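You operate a simulated robot arm through the tools that you are given. There is no shell and no other tool. Be economical: measure what you need, move in short steps, check, and stop when the job is done.

The job below is to be done with a simulated two-armed robot. You get a single attempt, and the scene is never put back.

Task
Pick up the blue film roll from the lower board of the small grey shelf with one hand, pass it to the other hand and put it on the second shelf from the bottom from the top of the blue rack. Open the grey drawer, fetch the red label corner piece from the inside of the grey drawer and set it in the sample carton and shut the drawer again. Take the orange capped fitting and put it on top of the yellow paper pack. Put the red buckle from the top shelf of the low rack on the second shelf from the top from the bottom of the blue rack and the green buckle on the middle shelf of the low rack. Put the carton on the top shelf of the low rack away on the bottom shelf of the low rack. Close the desk drawer. Put the yellow barrel sensor on the blue marker block. Press the zero button three times. Push the top cart drawer shut. Do these in any order. Set down upright: film roll, red label corner piece, orange capped fitting, yellow barrel sensor.

The check looks at the end state, three seconds after you hand in, the way a careful person would. Anything else that was tipped, shoved, dropped, spilled or broken makes it a failure.

Robot
Two 7-joint arms with two-finger parallel grippers on one trunk, on a base that drives. Base frame: it is fixed to the floor where the robot stands at the start and does not move with it; the origin is under the middle of the robot, x ahead of it, y to its left, z up. Units: m, degrees, N and s.
The left shoulder is at the start at [0.061, 0.198, 0.863], the right one opposite. With the tool pointing down near the work surface each hand reaches from about 0.1 to 0.66 m from the robot's upright axis, wherever it stands, measured 20 degrees to its own side. Places, roughly: blue marker block [0.5, 1, 1]; bottom shelf of the low rack [-0.5, 4.4, 0.3]; buckle [-0.5, 4.25, 1]; carton [-0.5, 4.5, 1]; desk drawer [0.1, 3.5, 0.7]; film roll [0.5, 0, 0.5]; grey drawer [0.3, 2.1, 0.7]; middle shelf of the low rack [-0.5, 4.4, 0.6]; orange capped fitting (4x4x7 cm) [-1.2, 4.2, 0.9]; red label corner piece (5x5x6 cm) [0.3, 2, 0.7]; sample carton [-1, 2.75, 0.75]; second shelf from the bottom of the blue rack [-1.3, 4.4, 0.5]; second shelf from the top of the blue rack [-1.3, 4.4, 1.1]; top cart drawer [-2.3, 4.2, 0.7]; yellow barrel sensor (4x4x7 cm) [0.2, 3, 0.9]; yellow paper pack (7x11x4 cm) [-1.6, 4.2, 0.5]; zero button [0.2, 2.1, 0.9]. Payload 1.57 kg a hand.
The tool frame of a hand sits at the grasp point between the pads (the TCP): z along the fingers, y along the line on which they close. The tips reach 0.03 m beyond it. The gripper opens to 0.11 m. The fingers are 0.024 m wide and 0.012 m thick; the gripper's body (0.048 by 0.112 m) begins 0.078 m behind the TCP.
Orientation is that of the tool frame in the base frame, as [roll, pitch, yaw] about the fixed x, y, z axes, in that order (R = Rz(yaw) Ry(pitch) Rx(roll)). With the fingers straight down and closing along the base's y, the tool's x points along the base's -x, its y along +y and its z along -z.

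Tools
- The arms move only by the tool nudge_tool. It takes "left_commands", "right_commands" or both (then of equal length, played together; a hand with none holds still); each is a list of rows, each an object (a shift or turn left out is 0, a gripper value left out holds the last) with "delta_pos": the shift along the tool's x, y, z in m, a list of three; "rot": the turn, a rotation vector about the tool's x, y, z in degrees, a list of three. In form: [{"delta_pos": [x, y, z], "rot": [wx, wy, wz]}, ...]. A call has 1 to 8 rows; each row is the pose to reach, as a shift and turn from the pose commanded when the call began, along the tool's axes at that moment. "left_grip" and "right_grip" are, for a hand that has rows, the gripper command, from -1 (fully open) to 1 (shut), values between in proportion, set as the call begins (left out, the last holds). Each row takes 0.2 s and may step no farther than 0.05 m and 8.6 degrees from the row before; otherwise, or with a gripper value out of range, the whole call is refused. A pose out of reach is approached as far as the arm can. The call stops where the force on the tool passes 40 N (or 10 N more than at its start, if that is more) or the arm is blocked; 0.2 s more then pass. Each finger travels about 0.072 m/s and halts on what it meets, pressing with about 32 N; the grip force reading is that of the motor and also rises with nothing between the fingers. The clock runs only during rows and for 0.2 s after the last one: add rows that repeat a pose to give the fingers time. It gives the time, the measured TCP pose, the force on the tool (base axes), the opening and the grip force at its end, in the units of the frame above (readings bear some noise), with the torque about the TCP (base axes, N m) and any sound that the robot's microphone picked up.
- Cameras (640 x 400 px; columns grow to the right, rows downward): "scene" is now at [0.0793, 0.0568, 1.4413]; the picture's right is [0.75, -0.66, 0.00], its down [-0.54, -0.61, -0.58] and it looks along [0.38, 0.44, -0.81] (base axes); focal length 228 px, centre (320, 200). "left" rides on the left gripper at [0.07, -0.016, -0.141] in its tool frame; the picture's right is [0.23, 0.97, 0.00], its down [-0.85, 0.20, -0.48] and it looks along [-0.47, 0.11, 0.88] (tool axes); focal length 222 px, centre (320, 200). "right" rides on the right gripper at [0.07, 0.016, -0.141] in its tool frame; the picture's right is [-0.23, 0.97, 0.00], its down [-0.85, -0.20, -0.48] and it looks along [-0.47, -0.11, 0.88] (tool axes); focal length 222 px, centre (320, 200).
- get_image(camera): a new picture of that camera. No time passes.
- lift_body(by): slides the trunk up (or, below 0, down) by that many m; the arms and the scene camera ride with it, the base frame stays. It gives what a move gives, with no picture.
- drive_base(legs): drives the robot by 1 to 6 legs, each [ahead, left, turn to the left] in m, m and degrees, along the robot's own axes; the way and the turn of a leg run together, so that a leg with both is an arc; at most 1.5 m and 180 degrees a leg. The arms and the cameras ride along, it lands a little off, and it stops where it bumps. It gives what a move gives.
- pan_tilt(pan, tilt): turns the head with the scene camera to pan (to the left, within 86 degrees either way) and tilt (down, from -29 to 69), counted from straight ahead of the robot. It gives what a move gives.
- probe_pixels(camera, pixels): for up to 12 pixels [column, row] of the newest picture of that camera ("zoom" is the newest enlarged one), the place [x, y, z] in the base frame of the surface seen there, good to about 0.003 m. No time passes.
- close_up(camera, box): a new picture of the part [left, top, right, bottom] of that camera's present view, enlarged. No time passes.
- hand_in(): hands the job in; it is judged then, once.

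Work in short steps. Measure before you move; look again where a grasp or a placing could have gone wrong, and mend it. You have 350 turns and 268 pictures in all, those below and enlarged ones among them. Open the grippers and draw the arms clear of the work before you hand the job in, unless the task says otherwise; then end with one line.

The tools are called after "Emit:" as name(argument=value, ...) on one line, values as JSON. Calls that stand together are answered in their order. nudge_tool: Moves the arms, as the interface text tells. Its arguments: {"type":"object","properties":{"left_commands":{"type":"array","items":{"type":"object","properties":{"delta_pos":{"type":"array","items":{"type":"number"}},"rot":{"type":"array","items":{"type":"number"}}}}},"left_grip":{"type":"number"},"right_commands":{"type":"array","items":{"type":"object","properties":{"delta_pos":{"type":"array","items":{"type":"number"}},"rot":{"type":"array","items":{"type":"number"}}}}},"right_grip":{"type":"number"}},"required":[]} The other tools are called the same way: lift_body (by) slides the trunk up or down; drive_base (legs) drives the base; pan_tilt (pan, tilt) turns the head that bears the scene camera; get_image (camera) takes a picture; probe_pixels (camera, pixels) gives the place of the surface under pixels of a picture; close_up (camera, box) takes an enlarged picture of a part of a camera's view; hand_in () hands the job in.

At the start:

```text
clock: 0.0
left_tcp_pos: [0.2995, 0.4572, 1.1718]
left_tcp_rot: [-179.9, -0.1, 179.9]
left_force: [0.8, -0.4, -0.2]
left_moment: [0.0, -0.02, 0.0]
left_opening: 0.1099
left_grasp_force: 0.1
right_tcp_pos: [0.3112, 0.028, 1.081]
right_tcp_rot: [-179.9, -0.1, 180.0]
right_force: [0.2, 0.1, -0.5]
right_moment: [-0.02, 0.02, -0.02]
right_opening: 0.1102
right_grasp_force: 0.0
trunk travel left (down, up): [-0.459, 0.531]
robot x, y, heading: [-0.0001, -0.0025, -0.2]
head pan, tilt: [48.9, 54.4]
```

scene: 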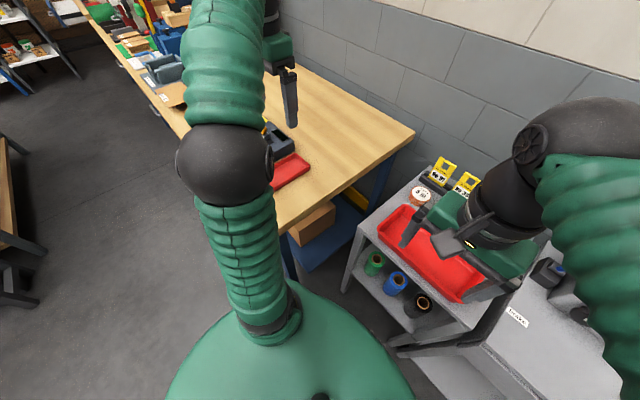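
right: 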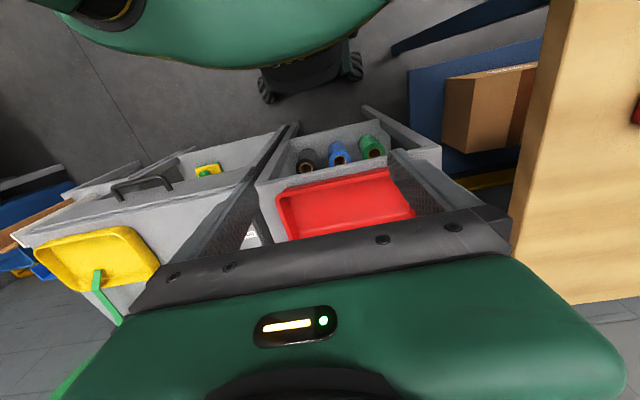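
left: 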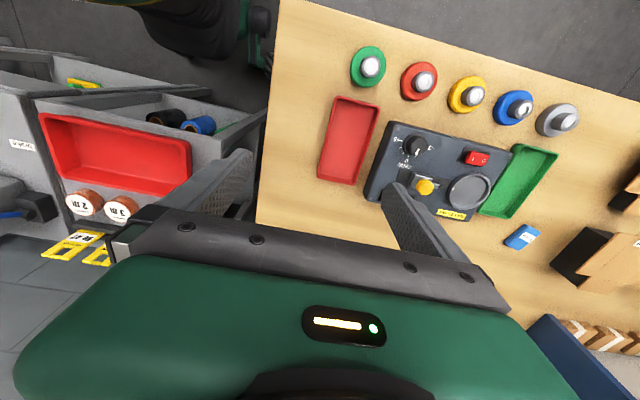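

I begin by looking at the small grey shelf ahead, where the film rolls stand.

Emit:
pan_tilt(pan=0, tilt=60)

Emit:
get_image(camera="scene")

```text
clock: 1.2
left_tcp_pos: [0.2991, 0.456, 1.1722]
left_tcp_rot: [-179.9, -0.1, -180.0]
left_force: [0.0, 0.8, 0.1]
left_moment: [-0.01, -0.02, 0.01]
left_opening: 0.1098
left_grasp_force: 0.0
right_tcp_pos: [0.3107, 0.0277, 1.081]
right_tcp_rot: [-180.0, -0.1, -180.0]
right_force: [-1.1, -0.4, -0.2]
right_moment: [-0.02, 0.01, 0.03]
right_opening: 0.1099
right_grasp_force: 0.0
trunk travel left (down, up): [-0.459, 0.531]
robot x, y, heading: [0.0014, 0.0004, -0.1]
head pan, tilt: [0.0, 60.0]
```

```text
264 pictures are left
```

scene: 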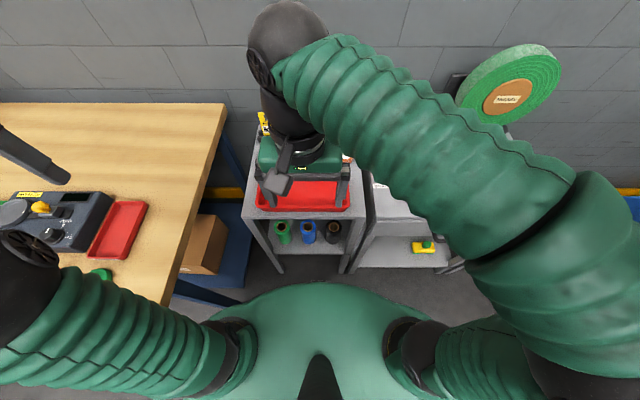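

The rolls stand on the lower board at rows ~230, with blue at (307,232). I zoom and measure.

Emit:
close_up(camera="scene", box=[220, 160, 380, 300])

Emit:
probe_pixels(camera="scene", pixels=[[307, 226], [307, 238], [283, 230], [333, 230], [250, 212], [340, 216], [300, 250], [300, 213], [250, 220], [355, 230], [270, 275], [345, 265]])

```text
2.86 times, centred on (300, 230) of scene
```

zoom: 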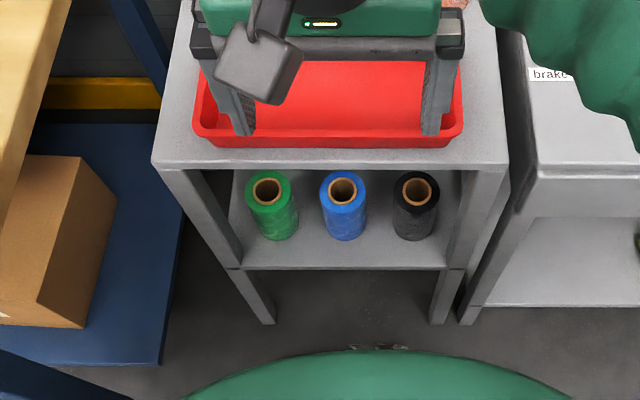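

```text
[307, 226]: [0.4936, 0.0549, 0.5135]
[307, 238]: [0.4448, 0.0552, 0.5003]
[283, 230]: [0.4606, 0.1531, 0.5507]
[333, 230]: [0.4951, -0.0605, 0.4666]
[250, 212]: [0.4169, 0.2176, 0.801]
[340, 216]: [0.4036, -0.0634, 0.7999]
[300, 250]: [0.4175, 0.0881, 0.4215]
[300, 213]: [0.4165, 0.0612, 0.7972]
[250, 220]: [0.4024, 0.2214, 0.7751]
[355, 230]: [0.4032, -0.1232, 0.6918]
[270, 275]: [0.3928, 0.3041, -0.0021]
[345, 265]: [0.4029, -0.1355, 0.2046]
```

I measure the roll's rim and body in the zoom.

Emit:
probe_pixels(camera="zoom", pixels=[[343, 203], [343, 209], [345, 225], [345, 235], [323, 190], [363, 190], [343, 173], [180, 268], [345, 262], [345, 150], [345, 172], [290, 190]])

```text
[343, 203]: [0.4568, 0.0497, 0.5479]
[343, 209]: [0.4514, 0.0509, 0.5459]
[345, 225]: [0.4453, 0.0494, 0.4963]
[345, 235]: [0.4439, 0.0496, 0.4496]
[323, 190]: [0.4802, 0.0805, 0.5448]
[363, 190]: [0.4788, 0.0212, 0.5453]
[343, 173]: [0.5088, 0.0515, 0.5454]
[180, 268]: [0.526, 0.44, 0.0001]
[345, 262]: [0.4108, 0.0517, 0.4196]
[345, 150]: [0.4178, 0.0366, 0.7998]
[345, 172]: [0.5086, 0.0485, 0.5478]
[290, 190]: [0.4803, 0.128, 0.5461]
```

Blue roll: axis (0.477, 0.051), radius 0.033, z 0.42–0.547. Before moving, I look left to learn the room layout.

Emit:
pan_tilt(pan=80, tilt=25)

Emit:
get_image(camera="scene")

```text
clock: 2.7
left_tcp_pos: [0.2994, 0.4563, 1.1712]
left_tcp_rot: [-179.9, 0.0, 180.0]
left_force: [0.2, 1.4, -0.5]
left_moment: [0.0, 0.04, 0.0]
left_opening: 0.1102
left_grasp_force: 0.1
right_tcp_pos: [0.3099, 0.0282, 1.081]
right_tcp_rot: [180.0, -0.1, -179.9]
right_force: [-0.5, -0.1, 0.6]
right_moment: [0.01, 0.0, 0.01]
right_opening: 0.1098
right_grasp_force: 0.2
trunk travel left (down, up): [-0.459, 0.531]
robot x, y, heading: [-0.002, 0.0002, 0.1]
head pan, tilt: [80.0, 25.0]
```

```text
262 pictures are left
```

scene: 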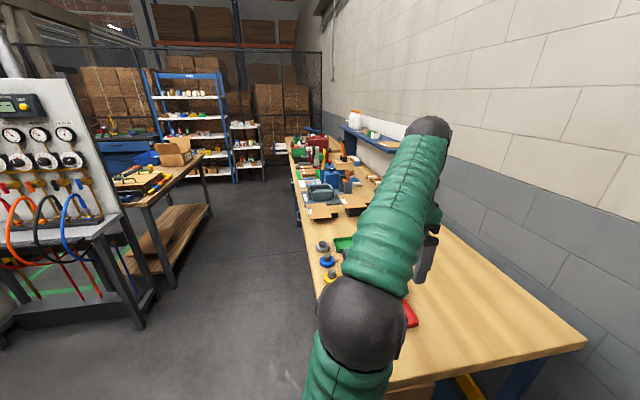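

I zoom to the far end to see the rack, low rack and bench contents, and probe the corridor.

Emit:
close_up(camera="scene", box=[90, 60, 290, 185])

Emit:
close_up(camera="scene", box=[280, 110, 420, 300])

Emit:
probe_pixels(camera="scene", pixels=[[306, 250], [298, 200], [294, 170], [205, 155], [210, 205], [150, 205], [150, 300], [122, 215], [233, 180], [262, 180], [175, 115], [158, 290]])

```text
3.20 times, centred on (190, 122) of scene
```

zoom: 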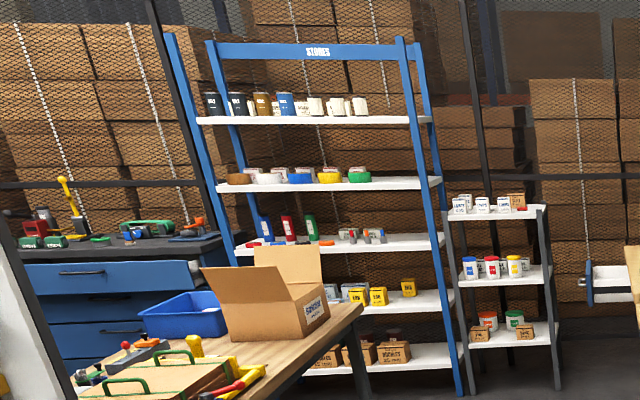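

```text
2.11 times, centred on (350, 205) of scene
```

zoom: 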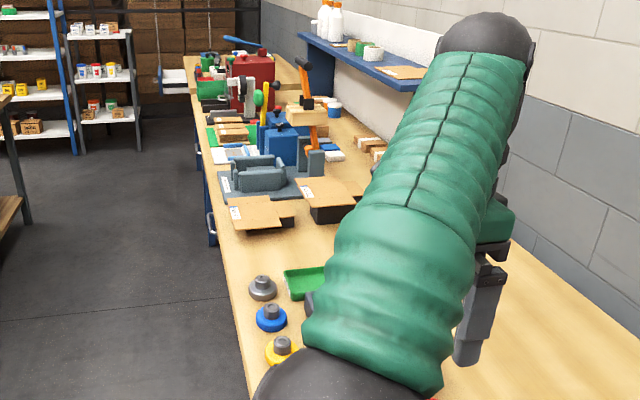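

```text
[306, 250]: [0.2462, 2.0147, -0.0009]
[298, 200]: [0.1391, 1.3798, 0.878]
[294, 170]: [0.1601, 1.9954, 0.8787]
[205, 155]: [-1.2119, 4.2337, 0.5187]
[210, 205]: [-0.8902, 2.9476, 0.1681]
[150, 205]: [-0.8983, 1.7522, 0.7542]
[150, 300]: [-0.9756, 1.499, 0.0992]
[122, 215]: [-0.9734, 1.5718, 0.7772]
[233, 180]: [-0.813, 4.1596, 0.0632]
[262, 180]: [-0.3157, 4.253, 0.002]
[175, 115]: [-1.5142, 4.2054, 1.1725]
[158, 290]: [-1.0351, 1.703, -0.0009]
```

The corridor runs between the bench (x≈0.14) and the tables (x≈-0.9). I back off 0.25 m so the left arm clears the bench before lowering, and aim the head forward.

Emit:
drive_base(legs=[[-0.3, 0, 0]])

Emit:
pan_tilt(pan=0, tilt=50)

Emit:
nudge_tool(right_commands=[{"delta_pos": [0, 0, 0], "rot": [0, -8.5, 0]}, {"delta_pos": [0, 0, 0], "rot": [0, -17, 0]}, {"delta_pos": [0, 0, 0], "rot": [0, -25.5, 0]}, {"delta_pos": [0, 0, 0], "rot": [0, -34, 0]}, {"delta_pos": [0, 0, 0], "rot": [0, -42.5, 0]}, {"delta_pos": [0, 0, 0], "rot": [0, -51, 0]}, {"delta_pos": [0, 0, 0], "rot": [0, -59.5, 0]}, {"delta_pos": [0, 0, 0], "rot": [0, -68, 0]}])

```text
clock: 4.8
left_tcp_pos: [-0.0023, 0.4559, 1.1739]
left_tcp_rot: [180.0, -0.1, -179.9]
left_force: [-0.9, 0.0, 0.1]
left_moment: [-0.04, -0.02, 0.02]
left_opening: 0.1101
left_grasp_force: 0.0
right_tcp_pos: [0.0079, 0.0274, 1.0808]
right_tcp_rot: [180.0, -0.1, -179.9]
right_force: [0.0, 0.1, -0.1]
right_moment: [0.02, 0.01, -0.03]
right_opening: 0.1098
right_grasp_force: 0.0
trunk travel left (down, up): [-0.459, 0.531]
robot x, y, heading: [-0.3038, 0.0006, 0.1]
head pan, tilt: [80.0, 25.0]
```

```text
clock: 6.3
left_tcp_pos: [-0.0031, 0.4558, 1.1728]
left_tcp_rot: [179.9, 0.0, -179.9]
left_force: [-0.5, -0.2, -0.1]
left_moment: [-0.01, 0.0, 0.03]
left_opening: 0.1102
left_grasp_force: 0.1
right_tcp_pos: [0.0087, 0.028, 1.0809]
right_tcp_rot: [180.0, -0.1, -179.9]
right_force: [-0.1, -0.4, -0.6]
right_moment: [-0.01, -0.01, -0.02]
right_opening: 0.1096
right_grasp_force: 0.1
trunk travel left (down, up): [-0.459, 0.531]
robot x, y, heading: [-0.3004, 0.0029, 0.3]
head pan, tilt: [0.0, 50.0]
```

```text
clock: 7.7
left_tcp_pos: [-0.0054, 0.4579, 1.1697]
left_tcp_rot: [-179.7, 0.0, -179.9]
left_force: [0.2, 0.3, -0.1]
left_moment: [-0.01, -0.04, 0.04]
left_opening: 0.1101
left_grasp_force: 0.0
right_tcp_pos: [0.0347, 0.0677, 1.1495]
right_tcp_rot: [159.6, 50.8, 162.5]
right_force: [-0.5, -0.9, 0.3]
right_moment: [0.0, 0.02, -0.02]
right_opening: 0.1099
right_grasp_force: 0.1
right hand out of reach, approached as far as the arm can: row 5, 6
trunk travel left (down, up): [-0.459, 0.531]
robot x, y, heading: [-0.3044, -0.0027, 0.3]
head pan, tilt: [0.0, 50.0]
stopped in row 6 (right hand): the arm was blocked; the commanded pose is now the measured one
```

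The hand is too near the shoulder to tilt up there. I move it forward, down and outward while finishing the turn to point along +x.

Emit:
nudge_tool(right_commands=[{"delta_pos": [0.0056, -0.0245, 0.036], "rot": [0, 0, 0]}, {"delta_pos": [0.011, -0.049, 0.0725], "rot": [0, 0, 0]}, {"delta_pos": [0.0167, -0.0735, 0.109], "rot": [0.5, -6.2, -2.1]}, {"delta_pos": [0.0223, -0.098, 0.145], "rot": [0.9, -12.4, -4.2]}, {"delta_pos": [0.028, -0.1225, 0.181], "rot": [1.4, -18.6, -6.3]}, {"delta_pos": [0.0335, -0.147, 0.2175], "rot": [1.9, -24.8, -8.5]}, {"delta_pos": [0.039, -0.1715, 0.254], "rot": [2.3, -31, -10.6]}, {"delta_pos": [0.0447, -0.196, 0.29], "rot": [2.8, -37.1, -12.7]}])

```text
clock: 8.3
left_tcp_pos: [-0.0024, 0.4555, 1.1707]
left_tcp_rot: [-180.0, -0.1, -180.0]
left_force: [-0.2, -0.4, -0.6]
left_moment: [0.02, -0.03, -0.01]
left_opening: 0.1099
left_grasp_force: 0.0
right_tcp_pos: [0.0857, 0.0698, 1.1716]
right_tcp_rot: [143.1, 52.0, 150.6]
right_force: [-0.1, -0.3, -0.6]
right_moment: [-0.01, -0.02, 0.01]
right_opening: 0.1099
right_grasp_force: 0.1
right hand out of reach, approached as far as the arm can: row 1, 2
trunk travel left (down, up): [-0.459, 0.531]
robot x, y, heading: [-0.3028, -0.0004, 0.4]
head pan, tilt: [0.0, 50.0]
stopped in row 3 (right hand): the arm was blocked; the commanded pose is now the measured one
```

The arm seems at a joint limit; I look at its posture.

Emit:
get_image(camera="scene")

```text
259 pictures are left
```

scene: 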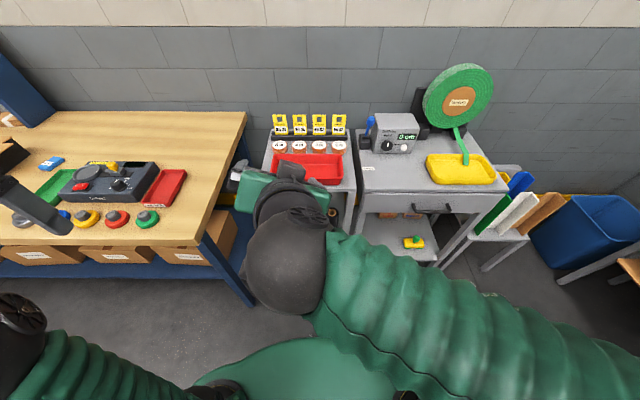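

The wrist is up near the chest; I unwind to a clean 45° forward-down pose while going down and outward.

Emit:
nudge_tool(right_commands=[{"delta_pos": [0, 0, 0], "rot": [3.6, 3.1, -4.1]}, {"delta_pos": [0.01, -0.01, 0.01], "rot": [7.2, 6.3, -8.1]}, {"delta_pos": [0.03, -0.04, 0.03], "rot": [10.9, 9.4, -12.2]}, {"delta_pos": [0.055, -0.07, 0.055], "rot": [14.5, 12.6, -16.3]}, {"delta_pos": [0.08, -0.1, 0.08], "rot": [14.5, 12.6, -16.3]}, {"delta_pos": [0.11, -0.13, 0.105], "rot": [14.5, 12.6, -16.3]}, {"delta_pos": [0.135, -0.16, 0.13], "rot": [14.5, 12.6, -16.3]}, {"delta_pos": [0.1636, -0.19, 0.1587], "rot": [14.5, 12.6, -16.3]}])

```text
refused: row 8 steps farther than a row can; nothing moved
```

Row 8 was slightly too long; I shorten it.

Emit:
nudge_tool(right_commands=[{"delta_pos": [0, 0, 0], "rot": [3.6, 3.1, -4.1]}, {"delta_pos": [0.01, -0.01, 0.01], "rot": [7.2, 6.3, -8.1]}, {"delta_pos": [0.03, -0.04, 0.03], "rot": [10.9, 9.4, -12.2]}, {"delta_pos": [0.055, -0.07, 0.055], "rot": [14.5, 12.6, -16.3]}, {"delta_pos": [0.08, -0.1, 0.08], "rot": [14.5, 12.6, -16.3]}, {"delta_pos": [0.105, -0.13, 0.105], "rot": [14.5, 12.6, -16.3]}, {"delta_pos": [0.13, -0.16, 0.13], "rot": [14.5, 12.6, -16.3]}, {"delta_pos": [0.155, -0.19, 0.155], "rot": [14.5, 12.6, -16.3]}])

```text
clock: 9.6
left_tcp_pos: [-0.0025, 0.4551, 1.1712]
left_tcp_rot: [-180.0, -0.1, -179.9]
left_force: [0.6, 0.7, 0.0]
left_moment: [0.04, 0.0, 0.0]
left_opening: 0.1101
left_grasp_force: 0.1
right_tcp_pos: [0.1341, 0.058, 1.1437]
right_tcp_rot: [162.1, 53.9, 167.4]
right_force: [0.4, -0.5, -0.7]
right_moment: [-0.02, -0.04, -0.01]
right_opening: 0.1102
right_grasp_force: 0.1
trunk travel left (down, up): [-0.459, 0.531]
robot x, y, heading: [-0.3016, 0.0016, 0.2]
head pan, tilt: [0.0, 50.0]
stopped in row 6 (right hand): the arm was blocked; the commanded pose is now the measured one
```

Blocked again, with no contact force, so perhaps the steps were too quick near a singularity. I test a slow straight-down move.

Emit:
nudge_tool(right_commands=[{"delta_pos": [0.015, -0.0034, 0.0105]}, {"delta_pos": [0.03, -0.007, 0.021]}, {"delta_pos": [0.045, -0.01, 0.0315]}, {"delta_pos": [0.06, -0.0135, 0.042]}, {"delta_pos": [0.076, -0.017, 0.0525]}, {"delta_pos": [0.091, -0.02, 0.063]}, {"delta_pos": [0.106, -0.0236, 0.0735]}, {"delta_pos": [0.121, -0.027, 0.084]}])

Emit:
get_image(camera="scene")

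```text
clock: 10.4
left_tcp_pos: [-0.0039, 0.4552, 1.1709]
left_tcp_rot: [-179.9, -0.2, -180.0]
left_force: [-0.6, 0.0, 0.4]
left_moment: [0.02, 0.01, 0.01]
left_opening: 0.1099
left_grasp_force: 0.1
right_tcp_pos: [0.1495, 0.0711, 1.1791]
right_tcp_rot: [145.1, 58.6, 153.0]
right_force: [0.0, -1.1, -0.1]
right_moment: [0.0, -0.02, 0.02]
right_opening: 0.1097
right_grasp_force: 0.0
trunk travel left (down, up): [-0.459, 0.531]
robot x, y, heading: [-0.3, -0.0017, -0.1]
head pan, tilt: [0.0, 50.0]
stopped in row 4 (right hand): the arm was blocked; the commanded pose is now the measured one
```

```text
258 pictures are left
```

scene: 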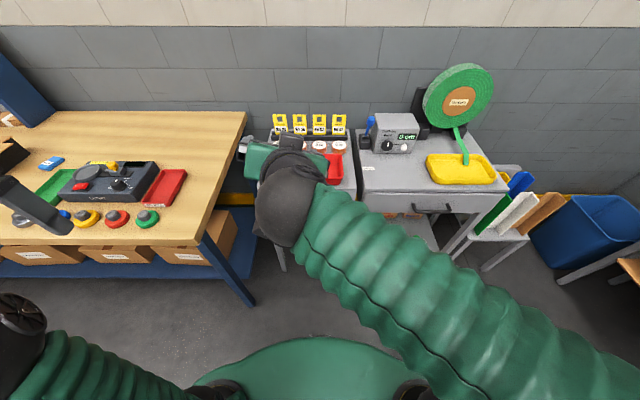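

Moving down pushed the wrist into its limit. I return to tool-down first, then I will lower the hand before tilting.

Emit:
nudge_tool(right_commands=[{"delta_pos": [0, 0, 0], "rot": [2.2, 7.8, -0.8]}, {"delta_pos": [0, 0, 0], "rot": [4.4, 15.6, -1.6]}, {"delta_pos": [0, 0, 0], "rot": [6.6, 23.4, -2.3]}, {"delta_pos": [0.017, -0.006, 0.009], "rot": [8.8, 31.1, -3.1]}, {"delta_pos": [0.034, -0.012, 0.017], "rot": [11, 38.9, -3.9]}, {"delta_pos": [0.051, -0.018, 0.026], "rot": [13.2, 46.7, -4.7]}, {"delta_pos": [0.068, -0.024, 0.035], "rot": [15.4, 54.5, -5.4]}, {"delta_pos": [0.085, -0.03, 0.043], "rot": [17.6, 62.3, -6.2]}])

```text
clock: 11.8
left_tcp_pos: [-0.0035, 0.4535, 1.1756]
left_tcp_rot: [179.8, 0.1, -180.0]
left_force: [0.4, 0.4, 0.1]
left_moment: [0.03, -0.01, -0.01]
left_opening: 0.1102
left_grasp_force: 0.0
right_tcp_pos: [0.1127, 0.055, 1.2061]
right_tcp_rot: [169.9, 24.9, 176.4]
right_force: [-0.3, 0.5, 0.0]
right_moment: [0.05, -0.02, 0.02]
right_opening: 0.11
right_grasp_force: 0.0
trunk travel left (down, up): [-0.459, 0.531]
robot x, y, heading: [-0.3014, -0.0021, 0.2]
head pan, tilt: [0.0, 50.0]
stopped in row 7 (right hand): the arm was blocked; the commanded pose is now the measured one
```

I continue more slowly to tell lag from blocking.

Emit:
nudge_tool(right_commands=[{"rot": [1.5, 4, -0.3]}, {"rot": [3, 8, -0.6]}, {"rot": [4.5, 12, -1]}, {"rot": [6, 16, -1.3]}, {"rot": [7.5, 20, -1.6]}, {"rot": [9.5, 24.5, -2]}, {"rot": [9.5, 24.5, -2]}, {"rot": [9.5, 24.5, -2]}])

```text
clock: 12.6
left_tcp_pos: [-0.0041, 0.4535, 1.1828]
left_tcp_rot: [179.9, 0.0, 180.0]
left_force: [-0.5, -0.8, 0.5]
left_moment: [-0.01, 0.01, 0.03]
left_opening: 0.11
left_grasp_force: 0.1
right_tcp_pos: [0.0658, 0.0303, 1.292]
right_tcp_rot: [168.0, 24.9, 176.4]
right_force: [-0.3, -1.3, 0.6]
right_moment: [0.02, 0.04, 0.02]
right_opening: 0.1101
right_grasp_force: 0.1
trunk travel left (down, up): [-0.459, 0.531]
robot x, y, heading: [-0.3021, -0.0001, 0.4]
head pan, tilt: [0.0, 50.0]
stopped in row 3 (right hand): the arm was blocked; the commanded pose is now the measured one
```

The right hand rises unbidden and even the left drifted up a bit; I look.

Emit:
get_image(camera="scene")

Emit:
get_image(camera="left")

```text
257 pictures are left
```

scene: 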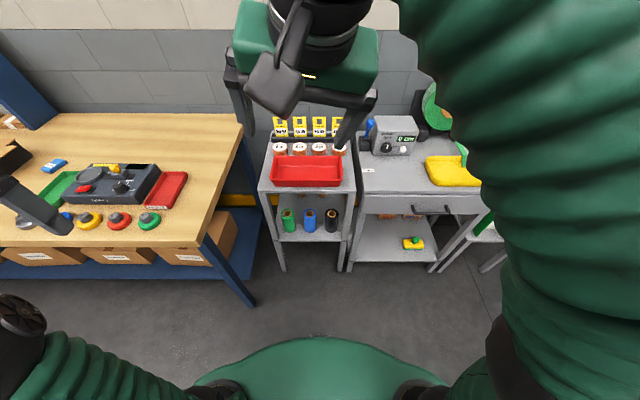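

```text
256 pictures are left
```

left: 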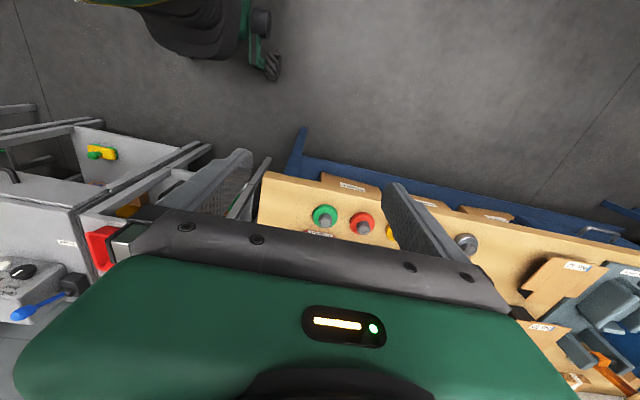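

The elbow is swung very high. I drive the hand down, forward and outward keeping its orientation.

Emit:
nudge_tool(right_commands=[{"delta_pos": [-0.001, -0.016, 0.032]}, {"delta_pos": [-0.002, -0.032, 0.0645]}, {"delta_pos": [-0.003, -0.048, 0.097]}, {"delta_pos": [-0.004, -0.0645, 0.129]}, {"delta_pos": [-0.005, -0.08, 0.161]}, {"delta_pos": [-0.006, -0.097, 0.1935]}, {"delta_pos": [-0.007, -0.113, 0.226]}, {"delta_pos": [-0.008, -0.129, 0.258]}])

```text
clock: 14.4
left_tcp_pos: [-0.0021, 0.4528, 1.1724]
left_tcp_rot: [179.8, -0.2, -180.0]
left_force: [0.1, 0.0, -0.3]
left_moment: [0.01, 0.03, 0.01]
left_opening: 0.1101
left_grasp_force: 0.0
right_tcp_pos: [0.184, -0.0538, 1.0254]
right_tcp_rot: [169.3, 24.0, 176.8]
right_force: [-0.1, 0.5, -0.7]
right_moment: [-0.01, 0.03, -0.03]
right_opening: 0.1098
right_grasp_force: 0.2
trunk travel left (down, up): [-0.459, 0.531]
robot x, y, heading: [-0.3052, -0.0022, 0.1]
head pan, tilt: [0.0, 50.0]
```

That worked. Another straight lowering.

Emit:
nudge_tool(right_commands=[{"delta_pos": [0.013, -0.012, 0.027]}, {"delta_pos": [0.026, -0.024, 0.053]}, {"delta_pos": [0.038, -0.036, 0.08]}, {"delta_pos": [0.051, -0.048, 0.107]}, {"delta_pos": [0.064, -0.06, 0.133]}, {"delta_pos": [0.077, -0.072, 0.16]}, {"delta_pos": [0.089, -0.084, 0.187]}, {"delta_pos": [0.102, -0.096, 0.213]}])

```text
clock: 16.2
left_tcp_pos: [-0.0017, 0.4536, 1.1745]
left_tcp_rot: [179.9, -0.1, -180.0]
left_force: [0.0, 0.2, 0.5]
left_moment: [0.01, -0.01, -0.02]
left_opening: 0.11
left_grasp_force: 0.0
right_tcp_pos: [0.18, -0.1078, 0.778]
right_tcp_rot: [169.2, 24.0, 176.8]
right_force: [0.7, -0.4, -0.2]
right_moment: [0.02, -0.01, -0.04]
right_opening: 0.11
right_grasp_force: 0.0
trunk travel left (down, up): [-0.459, 0.531]
robot x, y, heading: [-0.2989, 0.0026, 0.2]
head pan, tilt: [0.0, 50.0]
```

Now I tilt the tool up to horizontal.

Emit:
nudge_tool(right_commands=[{"rot": [0.85, -8.2, -1]}, {"rot": [1.7, -16.4, -2]}, {"rot": [2.55, -24.6, -3]}, {"rot": [3.4, -32.8, -4]}, {"rot": [4.25, -41, -5]}, {"rot": [5.1, -49.2, -6]}, {"rot": [5.95, -57.4, -7]}, {"rot": [6.8, -65.5, -8]}])

```text
clock: 18.0
left_tcp_pos: [-0.0038, 0.4549, 1.1723]
left_tcp_rot: [180.0, -0.1, 179.9]
left_force: [0.3, 1.0, -0.3]
left_moment: [-0.04, 0.01, -0.01]
left_opening: 0.1098
left_grasp_force: 0.1
right_tcp_pos: [0.1789, -0.1074, 0.778]
right_tcp_rot: [-30.6, 89.8, -30.6]
right_force: [0.6, -0.8, 0.9]
right_moment: [0.01, 0.0, -0.02]
right_opening: 0.1098
right_grasp_force: 0.1
right hand out of reach, approached as far as the arm can: row 4, 5, 6
trunk travel left (down, up): [-0.459, 0.531]
robot x, y, heading: [-0.2997, -0.0002, 0.1]
head pan, tilt: [0.0, 50.0]
```

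Horizontal now (tool x = down, y = left, z = forward). I pull the left hand back a bit so it stays clear of the bench, then lower the trunk.

Emit:
nudge_tool(left_commands=[{"delta_pos": [0.03, 0, 0]}, {"delta_pos": [0.06, 0, 0]}, {"delta_pos": [0.09, 0, 0]}, {"delta_pos": [0.12, 0, 0]}, {"delta_pos": [0.12, 0, 0]}], right_commands=[{"delta_pos": [0.02, 0.03, 0]}, {"delta_pos": [0.04, 0.06, 0]}, {"delta_pos": [0.06, 0.09, 0]}, {"delta_pos": [0.08, 0.12, 0]}, {"delta_pos": [0.09, 0.155, 0]}])

Emit:
lift_body(by=-0.2)

Emit:
get_image(camera="scene")

```text
clock: 19.4
left_tcp_pos: [-0.1243, 0.4511, 1.1732]
left_tcp_rot: [179.9, -0.2, 179.9]
left_force: [0.3, 0.0, 0.8]
left_moment: [-0.01, 0.0, 0.0]
left_opening: 0.1099
left_grasp_force: 0.1
right_tcp_pos: [0.2038, 0.0118, 0.6977]
right_tcp_rot: [37.5, 88.6, 32.4]
right_force: [0.3, -0.2, -0.9]
right_moment: [0.02, -0.04, 0.04]
right_opening: 0.1099
right_grasp_force: 0.0
trunk travel left (down, up): [-0.459, 0.531]
robot x, y, heading: [-0.3025, -0.0007, 0.2]
head pan, tilt: [0.0, 50.0]
stopped in row 5 (right hand): the arm was blocked; the commanded pose is now the measured one
```

```text
clock: 21.6
left_tcp_pos: [-0.1246, 0.4526, 0.9721]
left_tcp_rot: [179.9, 0.0, 179.9]
left_force: [-0.1, -0.2, -0.9]
left_moment: [0.03, 0.0, 0.02]
left_opening: 0.1099
left_grasp_force: 0.1
right_tcp_pos: [0.2023, 0.0122, 0.4957]
right_tcp_rot: [37.4, 88.8, 32.4]
right_force: [0.0, -0.9, -0.5]
right_moment: [0.0, 0.01, 0.04]
right_opening: 0.1101
right_grasp_force: 0.1
trunk travel left (down, up): [-0.259, 0.731]
robot x, y, heading: [-0.305, -0.003, 0.2]
head pan, tilt: [0.0, 50.0]
```

```text
255 pictures are left
```

scene: 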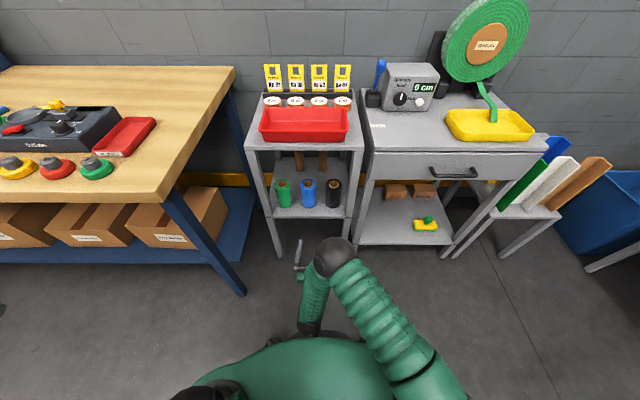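

The hand sits at (0.20, 0.01, 0.496), pointing 5° right of forward. I straighten it, lower to z≈0.46, and probe the bench objects beneath the left hand's path.

Emit:
nudge_tool(right_commands=[{"delta_pos": [0.01, 0, 0], "rot": [-1.5, 0, 0]}, {"delta_pos": [0.02, 0, 0], "rot": [-3, 0, 0]}, {"delta_pos": [0.033, 0, 0], "rot": [-5, 0, 0]}, {"delta_pos": [0.033, 0, 0], "rot": [-5, 0, 0]}])

Emit:
probe_pixels(camera="scene", pixels=[[97, 162], [130, 125], [160, 195], [308, 200], [350, 215], [55, 165], [297, 250], [335, 245]])

```text
clock: 22.6
left_tcp_pos: [-0.1249, 0.453, 0.9754]
left_tcp_rot: [179.8, 0.1, 179.9]
left_force: [-0.8, -0.1, 0.4]
left_moment: [-0.02, -0.01, 0.04]
left_opening: 0.1099
left_grasp_force: 0.1
right_tcp_pos: [0.2087, 0.0044, 0.4714]
right_tcp_rot: [32.6, 88.2, 31.4]
right_force: [-0.3, -0.3, 0.9]
right_moment: [-0.05, -0.03, 0.01]
right_opening: 0.1098
right_grasp_force: 0.1
trunk travel left (down, up): [-0.259, 0.731]
robot x, y, heading: [-0.3014, 0.0013, 0.1]
head pan, tilt: [0.0, 50.0]
```

```text
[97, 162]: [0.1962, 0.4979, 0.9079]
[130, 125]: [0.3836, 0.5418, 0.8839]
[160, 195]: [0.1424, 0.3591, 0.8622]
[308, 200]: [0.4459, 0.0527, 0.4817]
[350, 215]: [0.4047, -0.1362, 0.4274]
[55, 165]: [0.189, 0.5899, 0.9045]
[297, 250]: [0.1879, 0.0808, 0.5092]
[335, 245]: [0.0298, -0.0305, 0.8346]
```

Bench corner is at (0.14, 0.36). I drive 0.19 ahead and 0.045 left so the left hand stays just in front of the bench edge, then extend the right arm.

Emit:
drive_base(legs=[[0, 0.046, 0], [0.17, 0, 0]])

Emit:
get_image(camera="right")

Emit:
get_image(camera="scene")

```text
clock: 24.5
left_tcp_pos: [0.0484, 0.4976, 0.9727]
left_tcp_rot: [179.9, 0.0, 179.9]
left_force: [-0.1, 0.3, -0.1]
left_moment: [0.02, 0.03, 0.02]
left_opening: 0.1097
left_grasp_force: 0.0
right_tcp_pos: [0.3773, 0.0483, 0.4602]
right_tcp_rot: [37.2, 89.1, 36.0]
right_force: [1.2, 0.2, 0.3]
right_moment: [0.0, -0.03, 0.01]
right_opening: 0.11
right_grasp_force: 0.1
trunk travel left (down, up): [-0.259, 0.731]
robot x, y, heading: [-0.1302, 0.0482, -0.1]
head pan, tilt: [0.0, 50.0]
```

```text
254 pictures are left
```

right: 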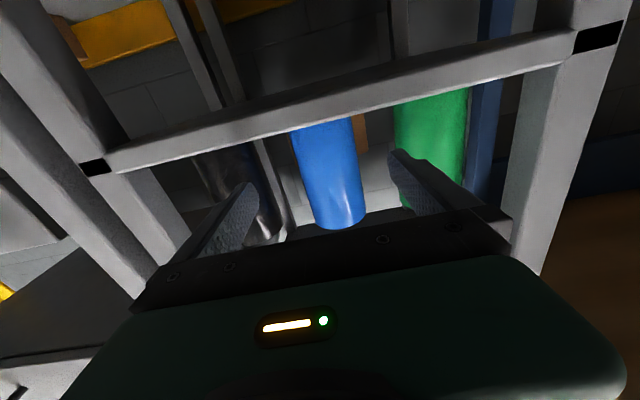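

```text
253 pictures are left
```

scene: 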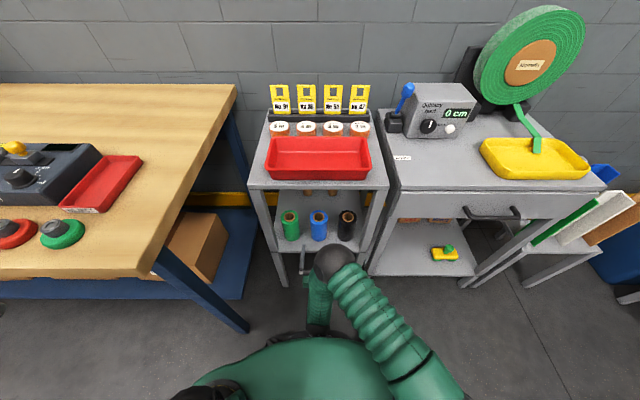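

The roll (px 293–365) is between the fingers (tips at ~250 and ~400). Advance 0.098 m straight.

Emit:
nudge_tool(right_commands=[{"delta_pos": [0, 0.001, 0.02]}, {"delta_pos": [0, 0.002, 0.04]}, {"delta_pos": [0, 0.003, 0.06]}, {"delta_pos": [0, 0.003, 0.08]}, {"delta_pos": [0, 0.003, 0.098]}, {"delta_pos": [0, 0.003, 0.098]}])

Emit:
get_image(camera="right")

```text
clock: 25.9
left_tcp_pos: [0.0466, 0.4961, 0.9769]
left_tcp_rot: [179.8, -0.1, -180.0]
left_force: [-1.0, 0.4, 0.6]
left_moment: [0.02, 0.0, -0.06]
left_opening: 0.11
left_grasp_force: 0.2
right_tcp_pos: [0.475, 0.0487, 0.4637]
right_tcp_rot: [38.1, 88.9, 37.0]
right_force: [0.1, -0.1, -0.1]
right_moment: [-0.01, 0.02, 0.05]
right_opening: 0.1103
right_grasp_force: 0.1
trunk travel left (down, up): [-0.259, 0.731]
robot x, y, heading: [-0.131, 0.0469, 0.1]
head pan, tilt: [0.0, 50.0]
```

```text
252 pictures are left
```

right: 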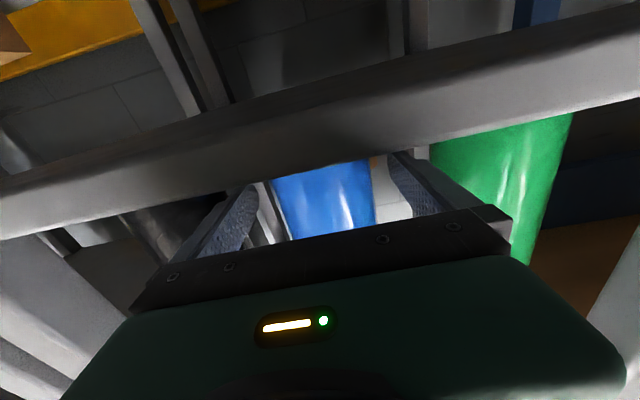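

The roll lies between the pads. I close the right gripper.

Emit:
nudge_tool(right_commands=[{}, {}, {}, {}, {}], right_grip=1)

```text
clock: 27.1
left_tcp_pos: [0.0454, 0.4967, 0.9755]
left_tcp_rot: [179.8, 0.0, 179.9]
left_force: [0.2, 0.4, 0.0]
left_moment: [-0.01, 0.0, 0.01]
left_opening: 0.1098
left_grasp_force: 0.0
right_tcp_pos: [0.4739, 0.0486, 0.4633]
right_tcp_rot: [36.7, 89.0, 35.4]
right_force: [0.1, -2.1, 2.4]
right_moment: [-0.34, 0.03, -0.04]
right_opening: 0.0672
right_grasp_force: 31.6
trunk travel left (down, up): [-0.259, 0.731]
robot x, y, heading: [-0.1304, 0.0481, 0.5]
head pan, tilt: [0.0, 50.0]
```

Gripped (opening 0.067). I lift 3 cm with the trunk and back straight out.

Emit:
lift_body(by=0.03)

Emit:
drive_base(legs=[[-0.4, 0, 0]])

Emit:
get_image(camera="scene")

```text
clock: 27.9
left_tcp_pos: [0.0478, 0.4971, 1.0054]
left_tcp_rot: [179.9, -0.1, 179.9]
left_force: [0.5, 0.1, 1.1]
left_moment: [-0.05, 0.0, 0.02]
left_opening: 0.1099
left_grasp_force: 0.0
right_tcp_pos: [0.4756, 0.0479, 0.493]
right_tcp_rot: [40.9, 89.1, 39.7]
right_force: [-1.2, -0.1, -3.0]
right_moment: [-0.01, 0.02, 0.0]
right_opening: 0.067
right_grasp_force: 32.0
trunk travel left (down, up): [-0.289, 0.701]
robot x, y, heading: [-0.129, 0.0469, 0.0]
head pan, tilt: [0.0, 50.0]
```

```text
clock: 30.4
left_tcp_pos: [-0.3513, 0.4961, 1.0045]
left_tcp_rot: [179.8, -0.1, 179.8]
left_force: [0.1, -0.2, -0.5]
left_moment: [-0.02, -0.03, -0.01]
left_opening: 0.1101
left_grasp_force: 0.0
right_tcp_pos: [0.0769, 0.0485, 0.4931]
right_tcp_rot: [37.5, 89.0, 36.1]
right_force: [0.2, 0.0, -3.8]
right_moment: [-0.05, 0.02, 0.01]
right_opening: 0.067
right_grasp_force: 32.3
trunk travel left (down, up): [-0.289, 0.701]
robot x, y, heading: [-0.5282, 0.0441, -0.2]
head pan, tilt: [0.0, 50.0]
```

```text
251 pictures are left
```

scene: 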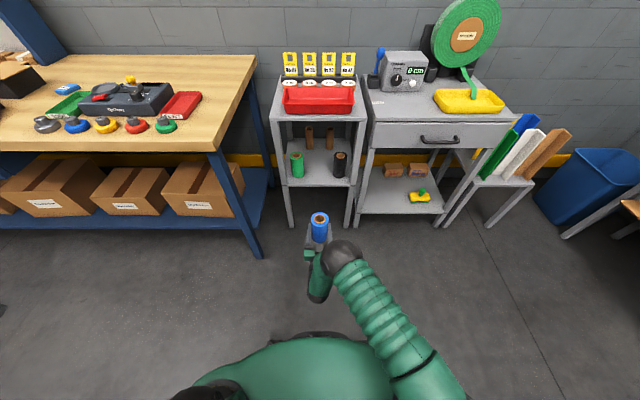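

Roll is held. I lower and advance the left hand (tool still down) before tilting it towards the roll.

Emit:
nudge_tool(left_commands=[{"delta_pos": [-0.02, 0, 0.035]}, {"delta_pos": [-0.04, 0, 0.07]}, {"delta_pos": [-0.06, 0, 0.107]}, {"delta_pos": [-0.08, 0, 0.145]}, {"delta_pos": [-0.1, 0, 0.182]}, {"delta_pos": [-0.12, 0, 0.22]}, {"delta_pos": [-0.14, 0, 0.26]}, {"delta_pos": [-0.15, 0, 0.3]}])

Emit:
nudge_tool(left_commands=[{"rot": [3.6, -6.2, 3.6]}, {"rot": [7.2, -12.5, 7.2]}, {"rot": [10.8, -18.7, 10.8]}, {"rot": [14.4, -24.9, 14.4]}, {"rot": [18, -31.2, 18]}, {"rot": [21.6, -37.4, 21.6]}, {"rot": [25.2, -43.7, 25.2]}, {"rot": [28.8, -49.9, 28.8]}])

```text
clock: 32.2
left_tcp_pos: [-0.1999, 0.4956, 0.7044]
left_tcp_rot: [179.6, -0.1, 179.8]
left_force: [0.4, 0.7, -1.1]
left_moment: [0.02, 0.0, 0.0]
left_opening: 0.1099
left_grasp_force: 0.0
right_tcp_pos: [0.076, 0.0476, 0.4938]
right_tcp_rot: [38.6, 88.9, 37.3]
right_force: [-0.3, 0.6, -2.7]
right_moment: [0.04, 0.01, 0.02]
right_opening: 0.0673
right_grasp_force: 32.6
trunk travel left (down, up): [-0.289, 0.701]
robot x, y, heading: [-0.5304, 0.0466, -0.2]
head pan, tilt: [0.0, 50.0]
```

```text
clock: 34.0
left_tcp_pos: [-0.2005, 0.4981, 0.7049]
left_tcp_rot: [-159.7, 54.5, 158.6]
left_force: [0.1, 0.3, -0.3]
left_moment: [-0.02, 0.01, 0.02]
left_opening: 0.11
left_grasp_force: 0.1
right_tcp_pos: [0.0763, 0.0479, 0.4947]
right_tcp_rot: [36.9, 89.0, 35.6]
right_force: [-0.8, -0.2, -3.3]
right_moment: [0.02, -0.02, 0.0]
right_opening: 0.0673
right_grasp_force: 32.4
trunk travel left (down, up): [-0.289, 0.701]
robot x, y, heading: [-0.5326, 0.0446, -0.0]
head pan, tilt: [0.0, 50.0]
```

The tilt goes well; I finish it (40° more).

Emit:
nudge_tool(left_commands=[{"rot": [3.6, -6.2, 3.6]}, {"rot": [7.2, -12.5, 7.2]}, {"rot": [10.8, -18.7, 10.8]}, {"rot": [14.4, -24.9, 14.4]}, {"rot": [17.9, -31.1, 17.9]}, {"rot": [17.9, -31.1, 17.9]}])

Emit:
get_image(camera="scene")

```text
clock: 35.4
left_tcp_pos: [-0.2009, 0.4962, 0.7059]
left_tcp_rot: [116.7, 89.8, 56.5]
left_force: [0.0, -1.0, -0.6]
left_moment: [-0.03, -0.02, 0.01]
left_opening: 0.1098
left_grasp_force: 0.0
right_tcp_pos: [0.0766, 0.0465, 0.494]
right_tcp_rot: [39.8, 88.9, 38.5]
right_force: [0.0, -0.3, -2.8]
right_moment: [0.02, 0.0, 0.0]
right_opening: 0.0672
right_grasp_force: 32.2
trunk travel left (down, up): [-0.289, 0.701]
robot x, y, heading: [-0.5305, 0.0458, -0.2]
head pan, tilt: [0.0, 50.0]
```

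```text
250 pictures are left
```

scene: 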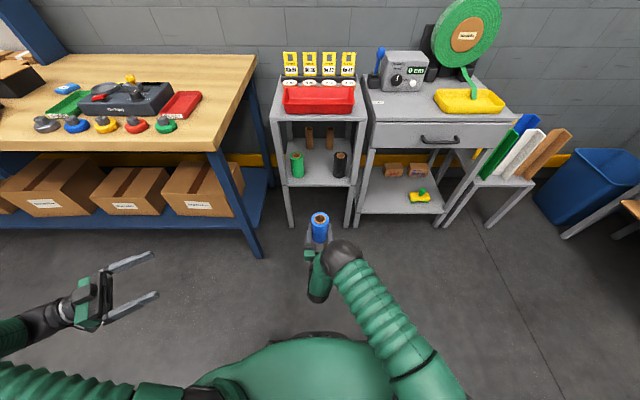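

The left hand points straight at the roll (tool z = (0.5,−0.87)). I lower it to z≈0.549 and advance 0.36 of the 0.527 m.

Emit:
nudge_tool(left_commands=[{"delta_pos": [0.03, 0, 0.03]}, {"delta_pos": [0.06, 0.005, 0.06]}, {"delta_pos": [0.09, 0.01, 0.09]}, {"delta_pos": [0.12, 0.0167, 0.12]}, {"delta_pos": [0.15, 0.0167, 0.15]}, {"delta_pos": [0.157, 0.0167, 0.195]}, {"delta_pos": [0.157, 0.0167, 0.24]}, {"delta_pos": [0.157, 0.0167, 0.285]}])

Emit:
get_image(camera="scene")

Emit:
get_image(camera="left")

```text
clock: 37.2
left_tcp_pos: [-0.0445, 0.2592, 0.549]
left_tcp_rot: [140.0, 89.7, 80.1]
left_force: [0.1, 0.4, 0.1]
left_moment: [0.02, 0.01, -0.01]
left_opening: 0.11
left_grasp_force: 0.0
right_tcp_pos: [0.0764, 0.0477, 0.4945]
right_tcp_rot: [40.1, 89.0, 38.9]
right_force: [0.5, 0.2, -3.2]
right_moment: [0.02, 0.02, 0.02]
right_opening: 0.0669
right_grasp_force: 32.4
trunk travel left (down, up): [-0.289, 0.701]
robot x, y, heading: [-0.5297, 0.0466, -0.2]
head pan, tilt: [0.0, 50.0]
```

```text
249 pictures are left
```

scene: 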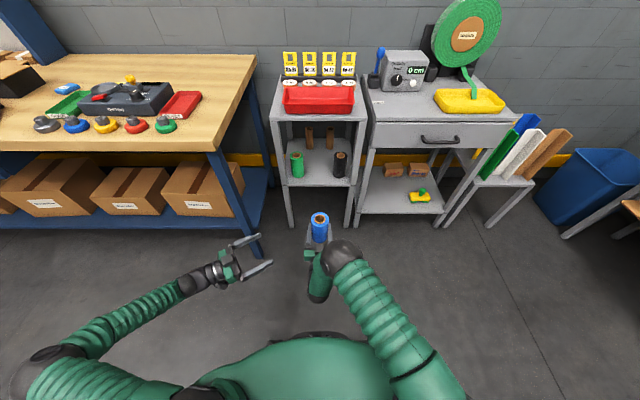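

```text
248 pictures are left
```

left: 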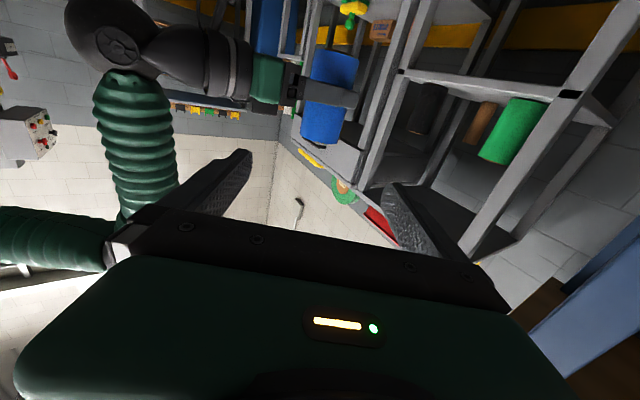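

Remaining 0.244 m along the tool axis, lateral error <2 mm. Advance.

Emit:
nudge_tool(left_commands=[{"delta_pos": [0, 0, 0.045]}, {"delta_pos": [0, 0.001, 0.09]}, {"delta_pos": [0, 0.002, 0.13]}, {"delta_pos": [0, 0.002, 0.165]}, {"delta_pos": [0, 0.002, 0.195]}, {"delta_pos": [0, 0.002, 0.22]}, {"delta_pos": [0, 0.002, 0.241]}, {"delta_pos": [0, 0.002, 0.241]}])

Emit:
close_up(camera="scene", box=[240, 180, 400, 280])

```text
clock: 38.2
left_tcp_pos: [0.0395, 0.1133, 0.549]
left_tcp_rot: [100.9, 89.7, 40.6]
left_force: [-0.6, 0.9, 0.2]
left_moment: [-0.06, 0.09, -0.16]
left_opening: 0.1102
left_grasp_force: 0.1
right_tcp_pos: [0.0788, 0.0352, 0.4942]
right_tcp_rot: [23.7, 89.0, 21.1]
right_force: [1.7, -1.1, -4.4]
right_moment: [0.06, -0.02, 0.12]
right_opening: 0.0669
right_grasp_force: 32.0
trunk travel left (down, up): [-0.289, 0.701]
robot x, y, heading: [-0.5301, 0.0433, -0.2]
head pan, tilt: [0.0, 50.0]
stopped in row 5 (right hand): the force on the tool passed its limit at 64 N (the readings are from after the stop); the commanded pose is now the measured one
```

```text
4.00 times, centred on (320, 230) of scene
```

zoom: 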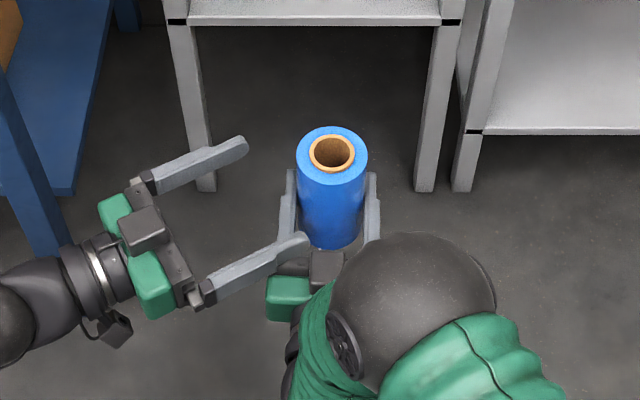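

The left lower finger hit the block atop the right gripper: the approach angle between hands is too small. I back the left off and yaw the right hand 35° to the left, so they meet more squarely.

Emit:
nudge_tool(left_commands=[{"delta_pos": [0, 0, -0.03]}, {"delta_pos": [0, 0, -0.06]}, {"delta_pos": [0, 0, -0.1]}, {"delta_pos": [0, 0, -0.14]}])

Emit:
nudge_tool(right_commands=[{"rot": [-6, 0, 0]}, {"rot": [-12, 0, 0]}, {"rot": [-18, 0, 0]}, {"rot": [-24, 0, 0]}, {"rot": [-30, 0, 0]}, {"rot": [-36, 0, 0]}, {"rot": [-36, 0, 0]}])

Emit:
close_up(camera="scene", box=[240, 180, 400, 280])

```text
clock: 39.2
left_tcp_pos: [-0.0296, 0.2357, 0.5466]
left_tcp_rot: [105.6, 89.8, 45.2]
left_force: [-0.5, -1.5, 0.7]
left_moment: [0.0, 0.01, 0.01]
left_opening: 0.1101
left_grasp_force: 0.1
right_tcp_pos: [0.0797, 0.0362, 0.4947]
right_tcp_rot: [21.9, 88.9, 19.2]
right_force: [0.3, 0.0, -4.2]
right_moment: [-0.01, 0.06, 0.02]
right_opening: 0.0672
right_grasp_force: 32.0
trunk travel left (down, up): [-0.289, 0.701]
robot x, y, heading: [-0.5256, 0.0491, -0.1]
head pan, tilt: [0.0, 50.0]
```

```text
clock: 40.9
left_tcp_pos: [-0.0302, 0.2351, 0.5481]
left_tcp_rot: [104.0, 89.7, 43.7]
left_force: [0.1, -0.3, -0.1]
left_moment: [0.02, 0.0, -0.04]
left_opening: 0.11
left_grasp_force: 0.1
right_tcp_pos: [0.0801, 0.0352, 0.4936]
right_tcp_rot: [-13.3, 89.0, 20.3]
right_force: [0.2, 0.3, -3.2]
right_moment: [-0.01, 0.01, 0.0]
right_opening: 0.0671
right_grasp_force: 31.6
trunk travel left (down, up): [-0.289, 0.701]
robot x, y, heading: [-0.5301, 0.0449, -0.2]
head pan, tilt: [0.0, 50.0]
```

```text
4.00 times, centred on (320, 230) of scene
```

zoom: 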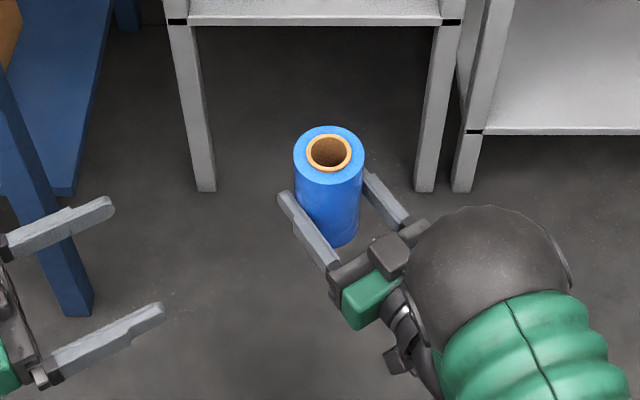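

Now the hands are about 94° apart. I probe the roll's rim for its axis.

Emit:
probe_pixels(camera="zoom", pixels=[[329, 129], [329, 180], [297, 156], [362, 156]])

```text
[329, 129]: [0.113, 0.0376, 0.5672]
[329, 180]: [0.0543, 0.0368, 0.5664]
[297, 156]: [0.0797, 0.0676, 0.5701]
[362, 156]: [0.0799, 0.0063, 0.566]
```

Axis at (0.083, 0.037); the left needs 0.228 m straight along its tool z.

Emit:
nudge_tool(left_commands=[{"delta_pos": [0, 0, 0.045]}, {"delta_pos": [0, 0, 0.09]}, {"delta_pos": [0, 0, 0.13]}, {"delta_pos": [0, 0, 0.165]}, {"delta_pos": [0, 0, 0.195]}, {"delta_pos": [0, 0, 0.215]}, {"delta_pos": [0, 0, 0.228]}, {"delta_pos": [0, 0, 0.228]}])

Emit:
close_up(camera="scene", box=[240, 180, 400, 280])

```text
clock: 42.6
left_tcp_pos: [0.0836, 0.0372, 0.5462]
left_tcp_rot: [107.6, 89.7, 47.3]
left_force: [0.7, 0.1, -0.1]
left_moment: [0.0, -0.01, -0.01]
left_opening: 0.1102
left_grasp_force: 0.0
right_tcp_pos: [0.0804, 0.0353, 0.4946]
right_tcp_rot: [-12.9, 88.9, 20.5]
right_force: [-0.6, 0.2, -4.2]
right_moment: [-0.01, 0.04, -0.02]
right_opening: 0.0669
right_grasp_force: 31.9
trunk travel left (down, up): [-0.289, 0.701]
robot x, y, heading: [-0.5321, 0.0452, -0.1]
head pan, tilt: [0.0, 50.0]
```

```text
4.00 times, centred on (320, 230) of scene
```

zoom: 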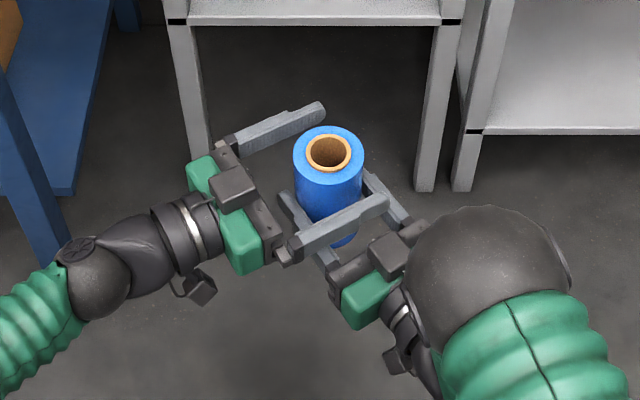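

The left fingers straddle the roll cleanly. Close the left, then open the right.

Emit:
nudge_tool(left_commands=[{}, {}, {}, {}, {}], left_grip=1)

Emit:
nudge_tool(right_commands=[{}, {}, {}, {}], right_grip=-1)

```text
clock: 43.9
left_tcp_pos: [0.0836, 0.0371, 0.5468]
left_tcp_rot: [104.1, 89.7, 43.8]
left_force: [-3.4, -2.8, 0.3]
left_moment: [0.09, -0.17, 0.23]
left_opening: 0.0666
left_grasp_force: 32.0
right_tcp_pos: [0.08, 0.0354, 0.4949]
right_tcp_rot: [-12.7, 89.0, 20.5]
right_force: [2.7, 2.3, -4.1]
right_moment: [-0.18, 0.39, -0.22]
right_opening: 0.0668
right_grasp_force: 32.3
trunk travel left (down, up): [-0.289, 0.701]
robot x, y, heading: [-0.5268, 0.0486, -0.1]
head pan, tilt: [0.0, 50.0]
```

```text
clock: 44.9
left_tcp_pos: [0.084, 0.0384, 0.5459]
left_tcp_rot: [107.0, 89.7, 46.6]
left_force: [0.3, 0.2, 0.3]
left_moment: [0.0, -0.04, 0.0]
left_opening: 0.0667
left_grasp_force: 32.1
right_tcp_pos: [0.0809, 0.0363, 0.4952]
right_tcp_rot: [-12.8, 88.9, 20.7]
right_force: [-1.1, 0.1, 0.3]
right_moment: [0.01, 0.01, 0.04]
right_opening: 0.11
right_grasp_force: 0.0
trunk travel left (down, up): [-0.289, 0.701]
robot x, y, heading: [-0.5283, 0.0465, -0.2]
head pan, tilt: [0.0, 50.0]
```

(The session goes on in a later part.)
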